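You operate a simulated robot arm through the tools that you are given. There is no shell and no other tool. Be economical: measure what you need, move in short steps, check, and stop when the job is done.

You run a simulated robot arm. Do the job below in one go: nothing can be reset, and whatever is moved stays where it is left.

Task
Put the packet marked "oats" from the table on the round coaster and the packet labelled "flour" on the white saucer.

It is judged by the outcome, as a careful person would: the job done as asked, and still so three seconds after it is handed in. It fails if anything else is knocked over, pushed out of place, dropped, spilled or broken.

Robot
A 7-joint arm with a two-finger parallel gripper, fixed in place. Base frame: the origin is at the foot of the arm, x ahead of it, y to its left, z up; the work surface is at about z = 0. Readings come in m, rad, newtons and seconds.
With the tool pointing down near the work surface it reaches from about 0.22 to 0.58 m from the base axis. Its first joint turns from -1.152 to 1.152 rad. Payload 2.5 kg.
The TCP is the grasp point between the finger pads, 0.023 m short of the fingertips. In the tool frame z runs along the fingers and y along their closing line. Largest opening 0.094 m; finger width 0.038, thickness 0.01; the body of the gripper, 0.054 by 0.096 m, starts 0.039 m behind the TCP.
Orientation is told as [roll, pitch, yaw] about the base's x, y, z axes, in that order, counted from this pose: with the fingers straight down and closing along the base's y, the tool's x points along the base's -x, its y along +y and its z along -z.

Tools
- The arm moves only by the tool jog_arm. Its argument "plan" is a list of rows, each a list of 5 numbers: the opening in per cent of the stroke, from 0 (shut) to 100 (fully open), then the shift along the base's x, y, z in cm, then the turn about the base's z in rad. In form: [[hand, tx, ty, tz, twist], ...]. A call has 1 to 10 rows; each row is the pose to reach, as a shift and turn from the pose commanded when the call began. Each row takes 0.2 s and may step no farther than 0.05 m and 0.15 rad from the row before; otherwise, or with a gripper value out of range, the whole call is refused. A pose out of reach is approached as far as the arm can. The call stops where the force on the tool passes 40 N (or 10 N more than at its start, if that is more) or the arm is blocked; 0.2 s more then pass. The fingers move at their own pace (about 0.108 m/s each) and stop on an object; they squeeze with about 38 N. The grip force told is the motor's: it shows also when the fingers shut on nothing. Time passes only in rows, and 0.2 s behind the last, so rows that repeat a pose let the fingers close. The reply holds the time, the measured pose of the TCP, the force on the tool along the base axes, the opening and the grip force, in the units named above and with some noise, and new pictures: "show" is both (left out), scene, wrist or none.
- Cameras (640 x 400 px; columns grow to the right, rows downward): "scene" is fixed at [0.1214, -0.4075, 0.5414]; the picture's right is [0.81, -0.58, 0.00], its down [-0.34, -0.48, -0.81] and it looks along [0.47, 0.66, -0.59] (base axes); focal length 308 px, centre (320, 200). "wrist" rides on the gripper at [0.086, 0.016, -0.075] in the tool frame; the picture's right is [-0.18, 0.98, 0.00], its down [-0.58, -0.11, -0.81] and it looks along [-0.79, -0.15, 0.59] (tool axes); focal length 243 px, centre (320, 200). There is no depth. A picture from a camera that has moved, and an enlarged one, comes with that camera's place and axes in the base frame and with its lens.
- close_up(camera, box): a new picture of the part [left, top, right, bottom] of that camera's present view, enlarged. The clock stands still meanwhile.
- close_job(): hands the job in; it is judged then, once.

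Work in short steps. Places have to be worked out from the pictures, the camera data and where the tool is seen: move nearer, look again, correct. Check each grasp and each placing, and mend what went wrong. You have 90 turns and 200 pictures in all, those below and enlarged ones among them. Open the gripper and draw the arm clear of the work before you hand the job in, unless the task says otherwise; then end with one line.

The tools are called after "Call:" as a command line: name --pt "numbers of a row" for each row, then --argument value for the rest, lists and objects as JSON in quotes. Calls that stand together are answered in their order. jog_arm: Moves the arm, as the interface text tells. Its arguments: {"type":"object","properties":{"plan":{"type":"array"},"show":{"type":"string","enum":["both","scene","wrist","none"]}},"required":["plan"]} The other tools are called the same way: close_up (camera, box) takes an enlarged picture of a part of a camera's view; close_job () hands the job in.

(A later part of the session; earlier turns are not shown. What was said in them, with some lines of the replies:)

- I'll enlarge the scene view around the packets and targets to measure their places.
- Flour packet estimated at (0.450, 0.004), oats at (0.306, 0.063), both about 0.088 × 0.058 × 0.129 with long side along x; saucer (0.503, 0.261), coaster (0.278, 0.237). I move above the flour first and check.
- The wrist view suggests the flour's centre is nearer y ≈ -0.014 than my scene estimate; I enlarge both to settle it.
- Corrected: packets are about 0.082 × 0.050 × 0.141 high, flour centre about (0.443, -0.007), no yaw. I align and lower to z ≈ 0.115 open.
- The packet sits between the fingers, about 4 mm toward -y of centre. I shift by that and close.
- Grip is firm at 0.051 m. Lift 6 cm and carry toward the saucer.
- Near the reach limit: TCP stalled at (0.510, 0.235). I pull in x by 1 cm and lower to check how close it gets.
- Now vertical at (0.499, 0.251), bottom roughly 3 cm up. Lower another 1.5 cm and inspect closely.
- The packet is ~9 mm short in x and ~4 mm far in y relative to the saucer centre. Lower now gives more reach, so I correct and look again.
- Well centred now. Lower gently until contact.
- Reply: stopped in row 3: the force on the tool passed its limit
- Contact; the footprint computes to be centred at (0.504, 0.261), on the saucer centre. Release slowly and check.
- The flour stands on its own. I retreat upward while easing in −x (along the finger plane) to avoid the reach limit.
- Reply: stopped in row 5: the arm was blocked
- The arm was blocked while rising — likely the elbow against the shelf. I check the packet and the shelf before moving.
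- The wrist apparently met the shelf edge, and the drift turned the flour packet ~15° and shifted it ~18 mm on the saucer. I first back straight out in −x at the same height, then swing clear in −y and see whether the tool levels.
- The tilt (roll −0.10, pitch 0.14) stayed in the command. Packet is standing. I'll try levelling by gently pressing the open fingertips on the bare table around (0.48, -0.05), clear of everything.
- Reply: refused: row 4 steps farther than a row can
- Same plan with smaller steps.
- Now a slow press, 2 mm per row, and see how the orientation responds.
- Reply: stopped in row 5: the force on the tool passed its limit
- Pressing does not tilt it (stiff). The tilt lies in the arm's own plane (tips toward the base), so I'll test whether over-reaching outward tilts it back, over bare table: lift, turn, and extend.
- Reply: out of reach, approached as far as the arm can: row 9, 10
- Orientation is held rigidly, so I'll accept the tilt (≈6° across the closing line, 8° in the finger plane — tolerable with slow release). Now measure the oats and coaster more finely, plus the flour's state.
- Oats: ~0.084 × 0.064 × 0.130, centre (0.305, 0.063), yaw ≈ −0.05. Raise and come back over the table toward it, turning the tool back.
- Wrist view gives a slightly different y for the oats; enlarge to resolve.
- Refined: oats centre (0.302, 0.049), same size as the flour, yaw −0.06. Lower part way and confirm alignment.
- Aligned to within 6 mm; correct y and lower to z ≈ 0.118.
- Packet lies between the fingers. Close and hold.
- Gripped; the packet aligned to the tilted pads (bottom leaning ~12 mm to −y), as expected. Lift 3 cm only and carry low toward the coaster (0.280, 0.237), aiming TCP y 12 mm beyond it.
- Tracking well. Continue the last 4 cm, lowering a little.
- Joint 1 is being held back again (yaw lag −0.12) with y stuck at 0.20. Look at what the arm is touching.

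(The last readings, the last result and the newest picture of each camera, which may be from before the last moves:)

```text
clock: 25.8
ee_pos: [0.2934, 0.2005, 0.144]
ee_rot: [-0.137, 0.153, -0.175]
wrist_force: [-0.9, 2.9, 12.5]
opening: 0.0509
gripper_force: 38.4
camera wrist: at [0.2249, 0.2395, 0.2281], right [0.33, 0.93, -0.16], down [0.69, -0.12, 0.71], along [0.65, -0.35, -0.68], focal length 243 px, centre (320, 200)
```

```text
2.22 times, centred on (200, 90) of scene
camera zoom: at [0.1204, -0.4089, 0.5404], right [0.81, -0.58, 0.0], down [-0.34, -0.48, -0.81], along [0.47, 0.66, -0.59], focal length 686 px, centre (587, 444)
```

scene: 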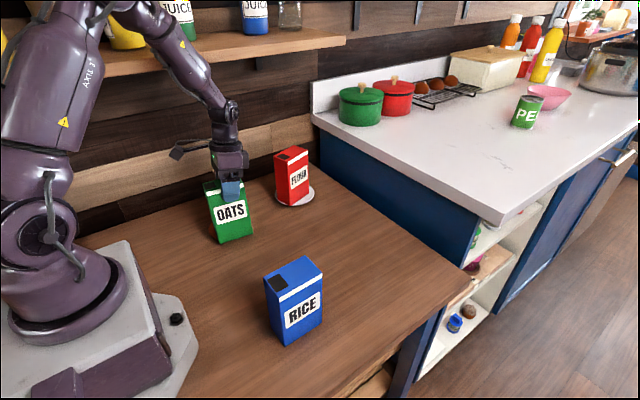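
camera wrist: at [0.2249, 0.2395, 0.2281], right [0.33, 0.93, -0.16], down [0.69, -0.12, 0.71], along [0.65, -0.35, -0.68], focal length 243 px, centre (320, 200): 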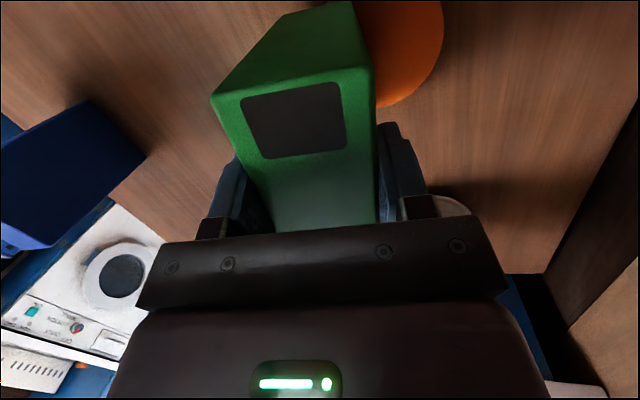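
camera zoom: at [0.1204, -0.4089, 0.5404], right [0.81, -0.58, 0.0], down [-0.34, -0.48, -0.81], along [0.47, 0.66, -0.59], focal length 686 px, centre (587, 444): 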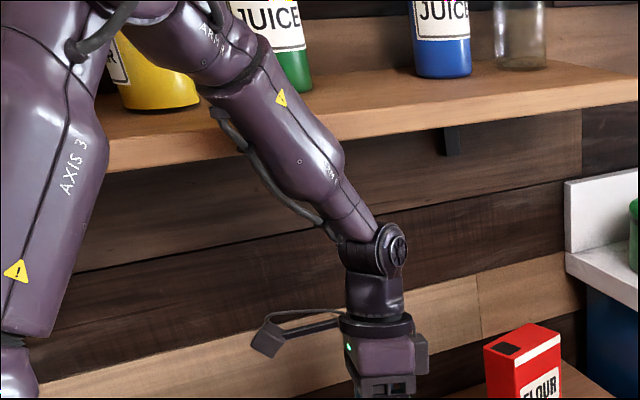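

The forearm bears on the shelf's front edge (y≈0.21, z≈0.43); my tool tilt leans the wrist outward and worsens it. Back off, then twist the tool about −2 rad so the tilt leans the wrist away from the shelf (and a −y retreat becomes free).

Call:
jog_arm --pt "0 0 -3 0.5 0" --pt "0 1 -6.5 1 0" --pt "0 2 -10 2 0" --pt "0 3 -13 3 0" --pt "0 3 -13 3 -0.14" --pt "0 3 -13 3 -0.28" --pt "0 3 -13 3 -0.42"

Call:
close_up --camera "scene" --box '[180, 160, 340, 260]'

```text
clock: 27.4
ee_pos: [0.3099, 0.1193, 0.1713]
ee_rot: [-0.103, 0.147, -0.48]
wrist_force: [0.0, 1.0, -1.2]
opening: 0.0508
gripper_force: 37.6
camera wrist: at [0.255, 0.1753, 0.2549], right [0.6, 0.79, -0.13], down [0.6, -0.34, 0.72], along [0.53, -0.51, -0.68], focal length 243 px, centre (320, 200)
```

scene: 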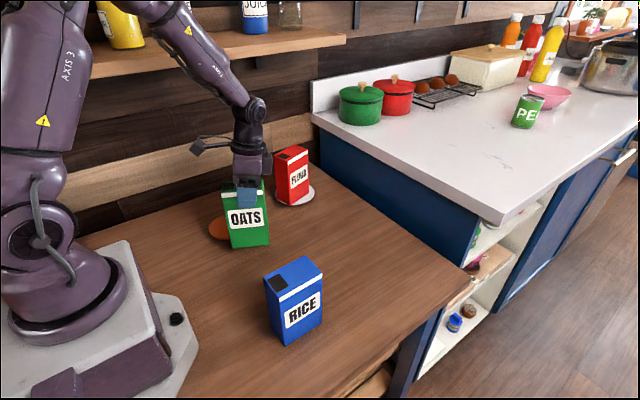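
wrist: 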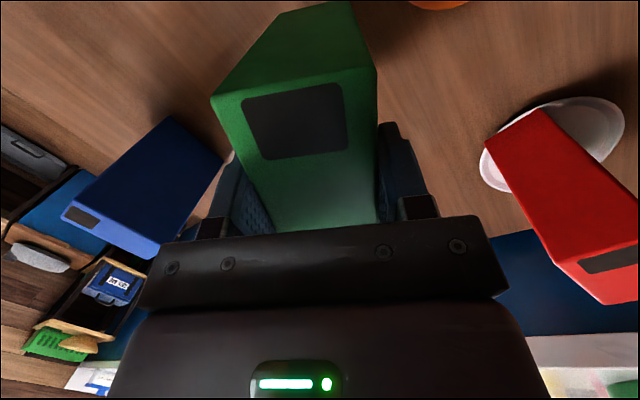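

```text
4.00 times, centred on (260, 210) of scene
camera zoom: at [0.1214, -0.4075, 0.5414], right [0.81, -0.58, 0.0], down [-0.34, -0.48, -0.81], along [0.47, 0.66, -0.59], focal length 1234 px, centre (560, 160)
```

zoom: 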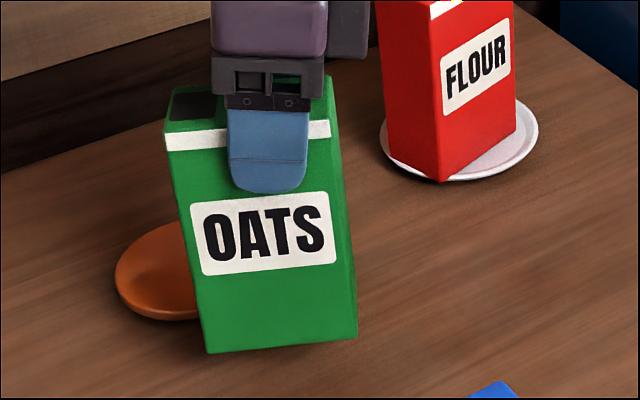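

Coaster and flour are unmoved. Continue twisting in place.

Call:
jog_arm --pt "0 0 0 0 -0.14" --pt "0 0 0 0 -0.28" --pt "0 0 0 0 -0.42" --pt "0 0 0 0 -0.56" --pt "0 0 0 0 -0.7" --pt "0 0 0 0 -0.84" --pt "0 0 0 0 -0.98" --pt "0 0 0 0 -1.12" --pt "0 0 0 0 -1.26" --pt "0 0 0 0 -1.4"

Call:
close_up --camera "scene" --box '[180, 140, 340, 260]'

```text
clock: 29.6
ee_pos: [0.3103, 0.1201, 0.1726]
ee_rot: [-0.106, 0.148, -1.88]
wrist_force: [0.2, -0.7, -2.4]
opening: 0.0512
gripper_force: 37.5
camera wrist: at [0.3558, 0.1833, 0.2551], right [0.88, -0.46, -0.13], down [-0.23, -0.65, 0.72], along [-0.41, -0.6, -0.68], focal length 243 px, centre (320, 200)
```

scene: 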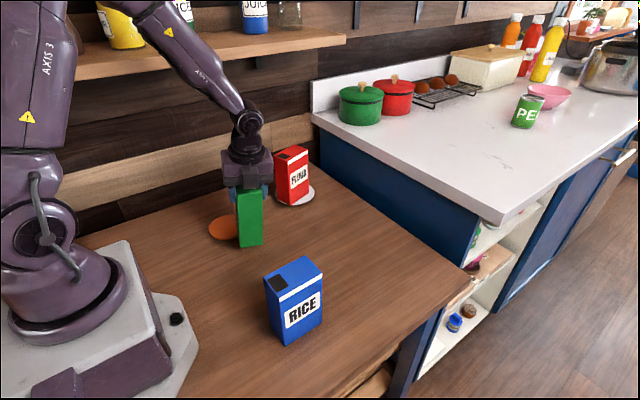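
wrist: 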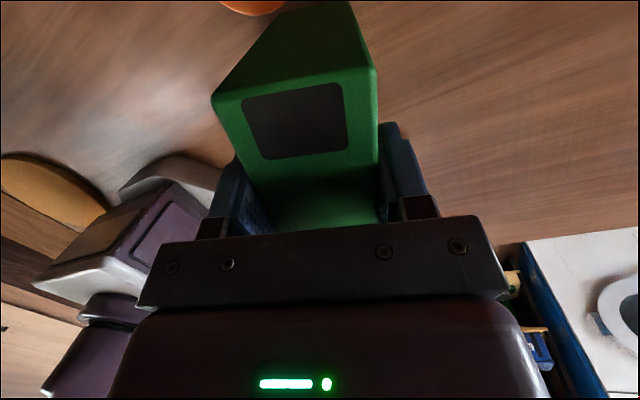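

```text
3.33 times, centred on (260, 200) of scene
camera zoom: at [0.1214, -0.4075, 0.5414], right [0.81, -0.58, 0.0], down [-0.34, -0.48, -0.81], along [0.47, 0.66, -0.59], focal length 1028 px, centre (520, 200)
```

zoom: 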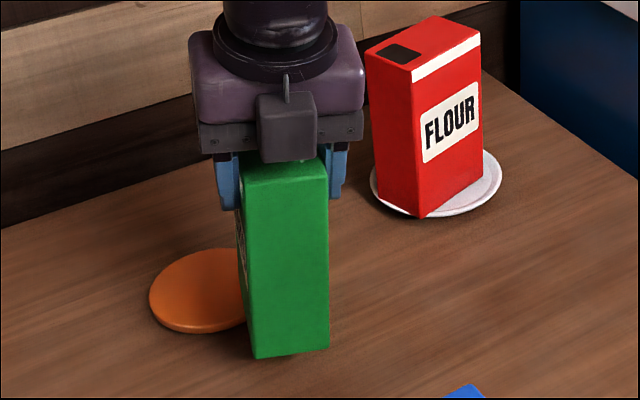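

Twist done (yaw −1.88); the wrist now leans toward −y. Advance toward TCP (0.292, 0.233) at z≈0.15.

Call:
jog_arm --pt "0 -0.4 2 -0.6 0" --pt "0 -0.8 4.5 -1.2 0" --pt "0 -1.3 7 -1.8 0" --pt "0 -1.6 9 -2.2 0" --pt "0 -1.8 11.3 -2.2 0" --pt "0 -1.8 11.3 -2.2 0"

Call:
close_up --camera "scene" --box '[160, 140, 320, 260]'

```text
clock: 31.0
ee_pos: [0.2926, 0.2334, 0.1492]
ee_rot: [-0.103, 0.147, -1.876]
wrist_force: [-0.4, 0.1, -0.9]
opening: 0.0513
gripper_force: 38.1
camera wrist: at [0.3376, 0.2971, 0.2331], right [0.88, -0.45, -0.13], down [-0.23, -0.65, 0.72], along [-0.41, -0.61, -0.68], focal length 243 px, centre (320, 200)
```

scene: 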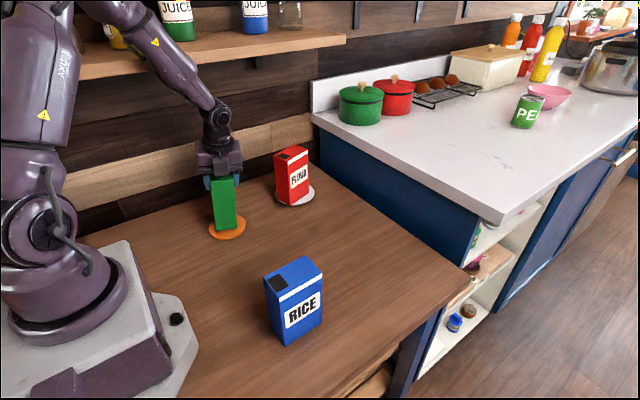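
wrist: 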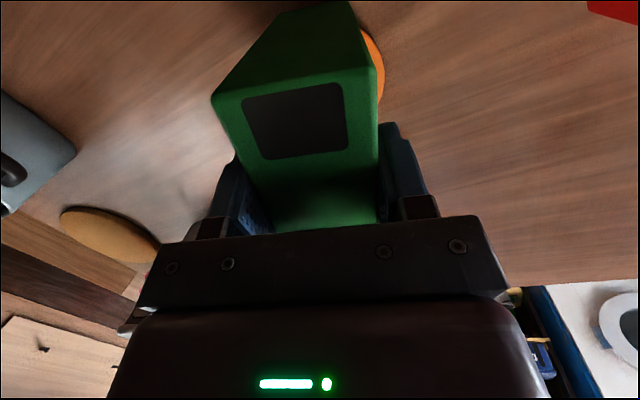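

```text
3.33 times, centred on (240, 200) of scene
camera zoom: at [0.1214, -0.4075, 0.5414], right [0.81, -0.58, 0.0], down [-0.34, -0.48, -0.81], along [0.47, 0.66, -0.59], focal length 1028 px, centre (587, 200)
```

zoom: 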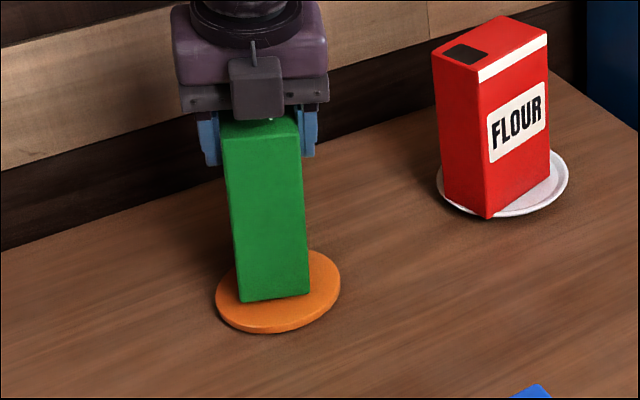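

No blockage now; computed packet footprint centre (0.279, 0.236) vs coaster (0.281, 0.235). Lower slowly to contact.

Call:
jog_arm --pt "0 0.1 0 -0.6 0" --pt "0 0.1 0 -1.1 0" --pt "0 0.1 0 -1.4 0" --pt "0 0.1 0 -1.6 0" --pt "0 0.1 0 -1.8 0" --pt "0 0.1 0 -2.0 0" --show "none"

Call:
close_up --camera "scene" --box '[160, 140, 320, 260]'

```text
clock: 31.8
ee_pos: [0.2944, 0.2354, 0.1386]
ee_rot: [-0.102, 0.154, -1.876]
wrist_force: [-3.9, 0.3, 12.8]
opening: 0.0512
gripper_force: 38.1
stopped in row 4: the force on the tool passed its limit (the readings are from after the stop); the commanded pose is now the measured one
```

```text
3.33 times, centred on (240, 200) of scene
camera zoom: at [0.1214, -0.4075, 0.5414], right [0.81, -0.58, 0.0], down [-0.34, -0.48, -0.81], along [0.47, 0.66, -0.59], focal length 1028 px, centre (587, 200)
```

zoom: 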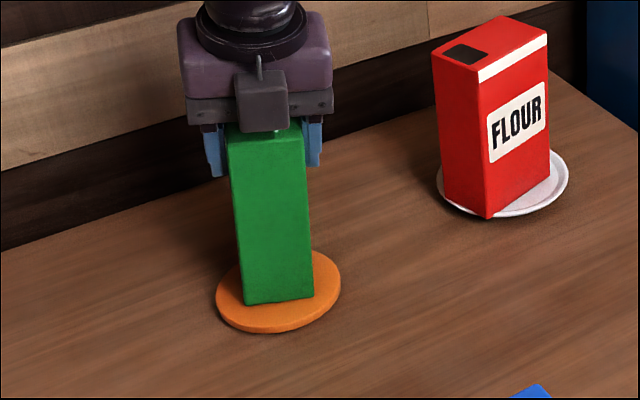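

Contact with the far end slightly low (packet pitched a bit in hand). I'll release in tiny increments so it settles flat while the fingers still guide it.

Call:
jog_arm --pt "55 0 0 0 0" --pt "56 0 0 0 0" --pt "57 0 0 0 0" --pt "58 0 0 0 0" --pt "59 0 0 0 0" --pt "60 0 0 0 0" --pt "61 0 0 0 0" --pt "62 0 0 0 0" --pt "63 0 0 0 0" --pt "64 0 0 0 0" --show "wrist"

Call:
close_up --camera "scene" --box '[160, 140, 320, 260]'

```text
clock: 34.0
ee_pos: [0.2947, 0.2351, 0.1376]
ee_rot: [-0.102, 0.153, -1.876]
wrist_force: [0.1, 0.3, 0.6]
opening: 0.0604
gripper_force: 0.3
camera wrist: at [0.3394, 0.2979, 0.2226], right [0.88, -0.45, -0.13], down [-0.24, -0.66, 0.71], along [-0.41, -0.6, -0.69], focal length 243 px, centre (320, 200)
```

wrist: 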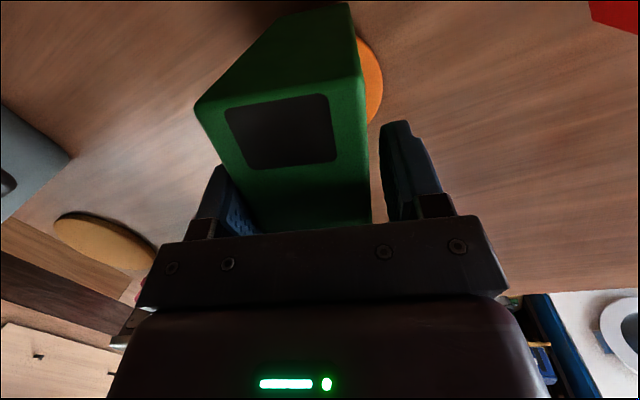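

```text
3.33 times, centred on (240, 200) of scene
camera zoom: at [0.1214, -0.4075, 0.5414], right [0.81, -0.58, 0.0], down [-0.34, -0.48, -0.81], along [0.47, 0.66, -0.59], focal length 1028 px, centre (587, 200)
```

zoom: 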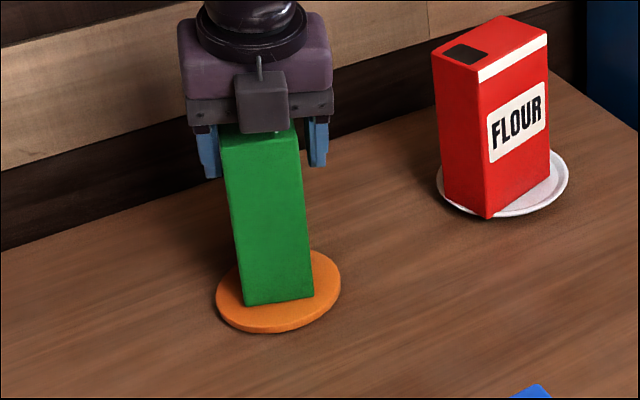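

It is straightening as the fingers open, still leaning on the −x finger. Continue opening gradually.

Call:
jog_arm --pt "66 0 0 0 0" --pt "68 0 0 0 0" --pt "70 0 0 0 0" --pt "73 0 0 0 0" --pt "76 0 0 0 0" --pt "79 0 0 0 0" --pt "82 0 0 0 0" --pt "85 0 0 0 0" --pt "88 0 0 0 0" --pt "92 0 0 0 0" --show "wrist"

Call:
close_up --camera "scene" --box '[160, 140, 320, 260]'

```text
clock: 36.2
ee_pos: [0.2952, 0.2348, 0.1393]
ee_rot: [-0.102, 0.156, -1.876]
wrist_force: [0.4, -0.4, -0.4]
opening: 0.0863
gripper_force: 0.1
camera wrist: at [0.3395, 0.2979, 0.2226], right [0.88, -0.45, -0.13], down [-0.24, -0.66, 0.71], along [-0.41, -0.6, -0.69], focal length 243 px, centre (320, 200)
```

wrist: 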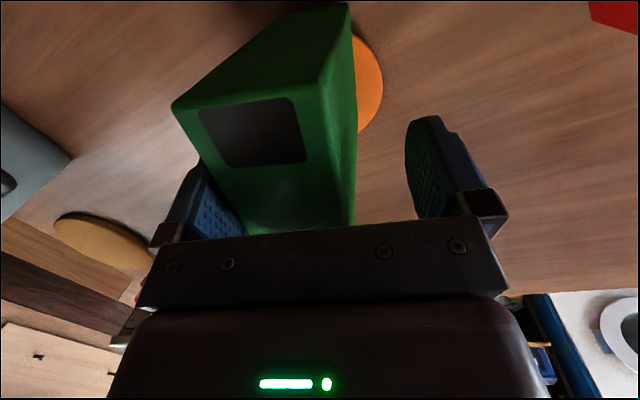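

```text
3.33 times, centred on (240, 200) of scene
camera zoom: at [0.1214, -0.4075, 0.5414], right [0.81, -0.58, 0.0], down [-0.34, -0.48, -0.81], along [0.47, 0.66, -0.59], focal length 1028 px, centre (587, 200)
```

zoom: 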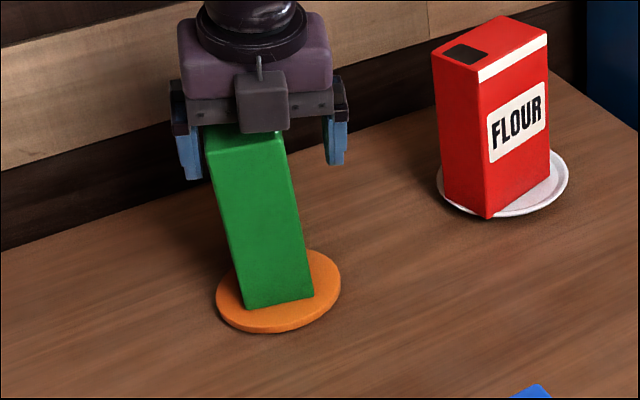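

It looks near vertical now. Open the rest and check that it stays put.

Call:
jog_arm --pt "96 0 0 0 0" --pt "100 0 0 0 0" --pt "100 0 0 0 0" --show "wrist"

Call:
close_up --camera "scene" --box '[180, 170, 270, 245]'

Call:
close_up --camera "wrist" --box '[130, 80, 400, 260]'

```text
clock: 37.0
ee_pos: [0.294, 0.2356, 0.1369]
ee_rot: [-0.101, 0.154, -1.874]
wrist_force: [0.5, -0.4, 0.0]
opening: 0.0942
gripper_force: 0.0
camera wrist: at [0.3395, 0.2979, 0.2227], right [0.88, -0.45, -0.13], down [-0.24, -0.66, 0.71], along [-0.41, -0.6, -0.69], focal length 243 px, centre (320, 200)
```

wrist: 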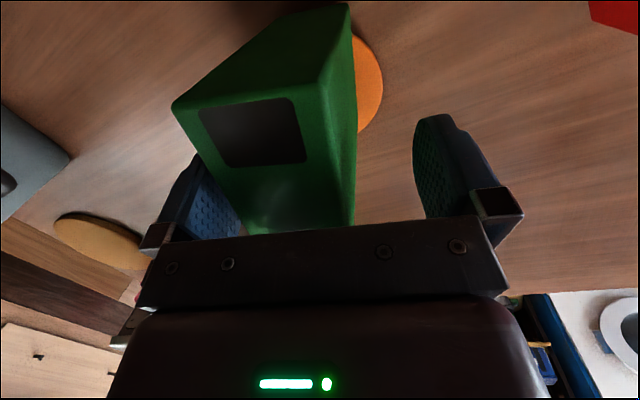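

```text
5.33 times, centred on (225, 208) of scene
camera zoom: at [0.1214, -0.4075, 0.5414], right [0.81, -0.58, 0.0], down [-0.34, -0.48, -0.81], along [0.47, 0.66, -0.59], focal length 1646 px, centre (827, 160)
```

zoom: 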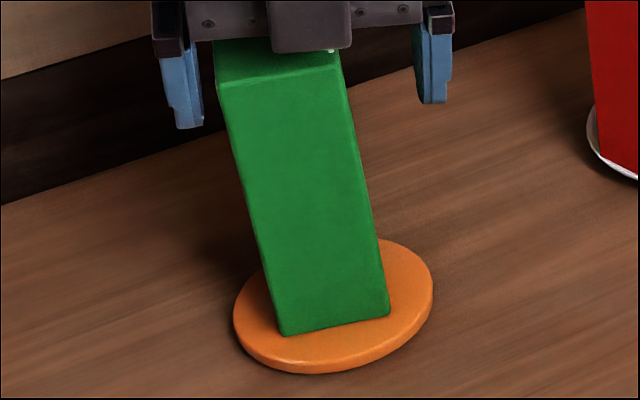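

```text
2.22 times, centred on (265, 170) of wrist
camera zoom: at [0.3395, 0.2979, 0.2227], right [0.88, -0.45, -0.13], down [-0.24, -0.66, 0.71], along [-0.41, -0.6, -0.69], focal length 539 px, centre (442, 267)
```

zoom: 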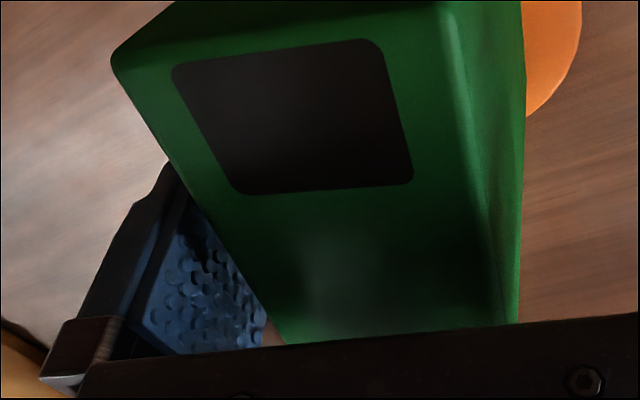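

The packet stands free and still. Retreat horizontally along the free finger direction (−0.30, −0.95), then rise.

Call:
jog_arm --pt "100 -0.6 -1.9 0.3 0" --pt "100 -1.2 -3.8 0.6 0" --pt "100 -1.8 -5.7 0.9 0" --pt "100 -2.4 -7.6 1.5 0" --pt "100 -3.0 -9.5 3 0" --pt "100 -2.5 -11.5 6 0" --pt "100 -2 -13.5 9 0"

Call:
close_up --camera "scene" --box '[180, 130, 340, 250]'

```text
clock: 38.6
ee_pos: [0.2744, 0.0995, 0.227]
ee_rot: [-0.101, 0.152, -1.876]
wrist_force: [0.1, -0.4, -0.8]
opening: 0.0942
gripper_force: 0.0
camera wrist: at [0.3197, 0.1628, 0.3132], right [0.88, -0.45, -0.13], down [-0.24, -0.66, 0.71], along [-0.41, -0.6, -0.69], focal length 243 px, centre (320, 200)
```

scene: 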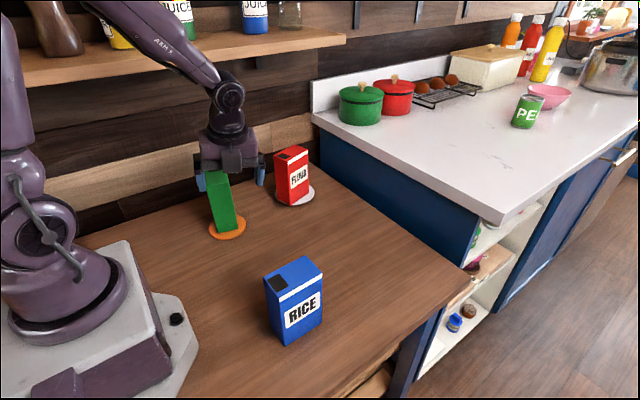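
wrist: 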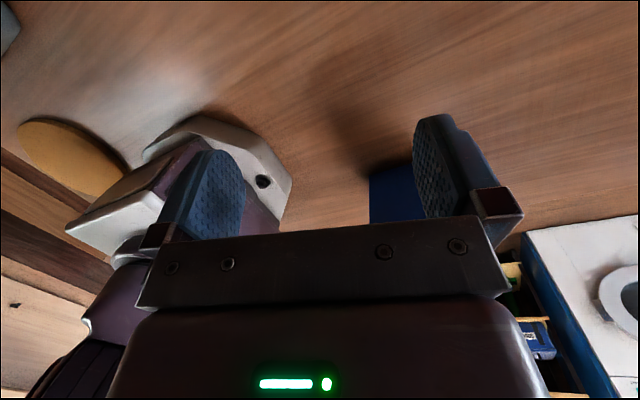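

```text
3.33 times, centred on (260, 190) of scene
camera zoom: at [0.1214, -0.4075, 0.5414], right [0.81, -0.58, 0.0], down [-0.34, -0.48, -0.81], along [0.47, 0.66, -0.59], focal length 1028 px, centre (520, 233)
```

zoom: 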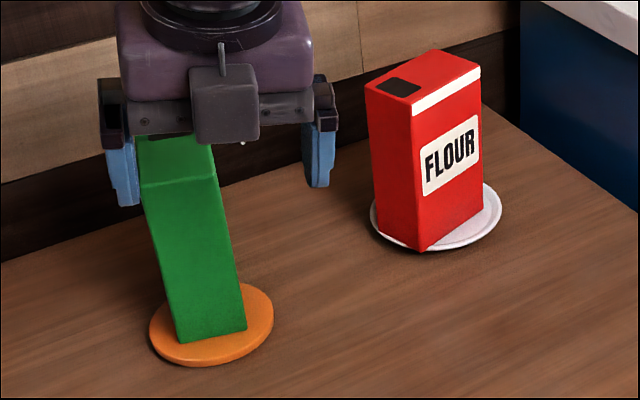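

Oats stands upright on the coaster. Move the arm further clear and inspect the flour on the saucer carefully.

Call:
jog_arm --pt "100 2 -2 2 0" --pt "100 4 -4 4 0" --pt "100 6 -6 5 0" --show "none"

Call:
close_up --camera "scene" --box '[262, 140, 326, 212]'

Call:
close_up --camera "scene" --box '[190, 155, 270, 245]'

```text
clock: 39.4
ee_pos: [0.3363, 0.0399, 0.2777]
ee_rot: [-0.102, 0.154, -1.876]
wrist_force: [-1.0, 0.1, 0.4]
opening: 0.0941
gripper_force: 0.1
```

```text
5.56 times, centred on (294, 176) of scene
camera zoom: at [0.1214, -0.4075, 0.5414], right [0.81, -0.58, 0.0], down [-0.34, -0.48, -0.81], along [0.47, 0.66, -0.59], focal length 1714 px, centre (464, 333)
```

zoom: 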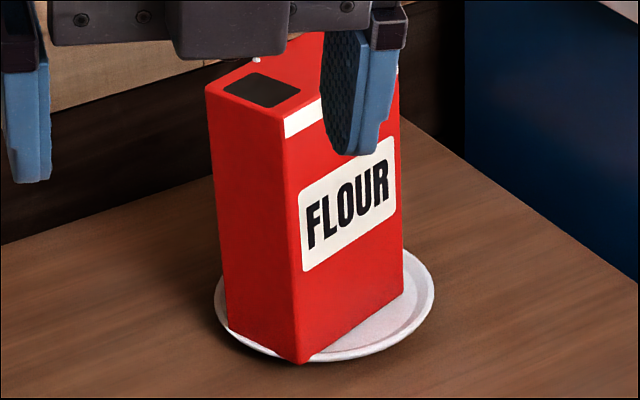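

```text
4.44 times, centred on (230, 200) of scene
camera zoom: at [0.1214, -0.4075, 0.5414], right [0.81, -0.58, 0.0], down [-0.34, -0.48, -0.81], along [0.47, 0.66, -0.59], focal length 1371 px, centre (720, 200)
```

zoom: 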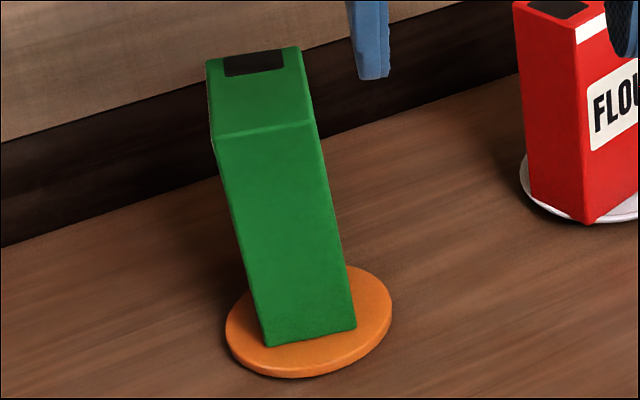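

Oats sits upright and central on the coaster. Flour stands upright and steady on the saucer, about 2 cm off centre with one corner slightly over the rim. Regrasping it with the tilted tool under the shelf would risk more than it would fix. The gripper is open and the arm is clear, and rice and the other items look untouched, so I hand in.

Call:
close_job

```text
The job is handed in.
```

The oats packet is on the round coaster and the flour packet is on the white saucer. Both stand upright, but the flour is about 2 cm off centre with one corner slightly over the rim, because the arm nudged it when it met the shelf edge on the way out.
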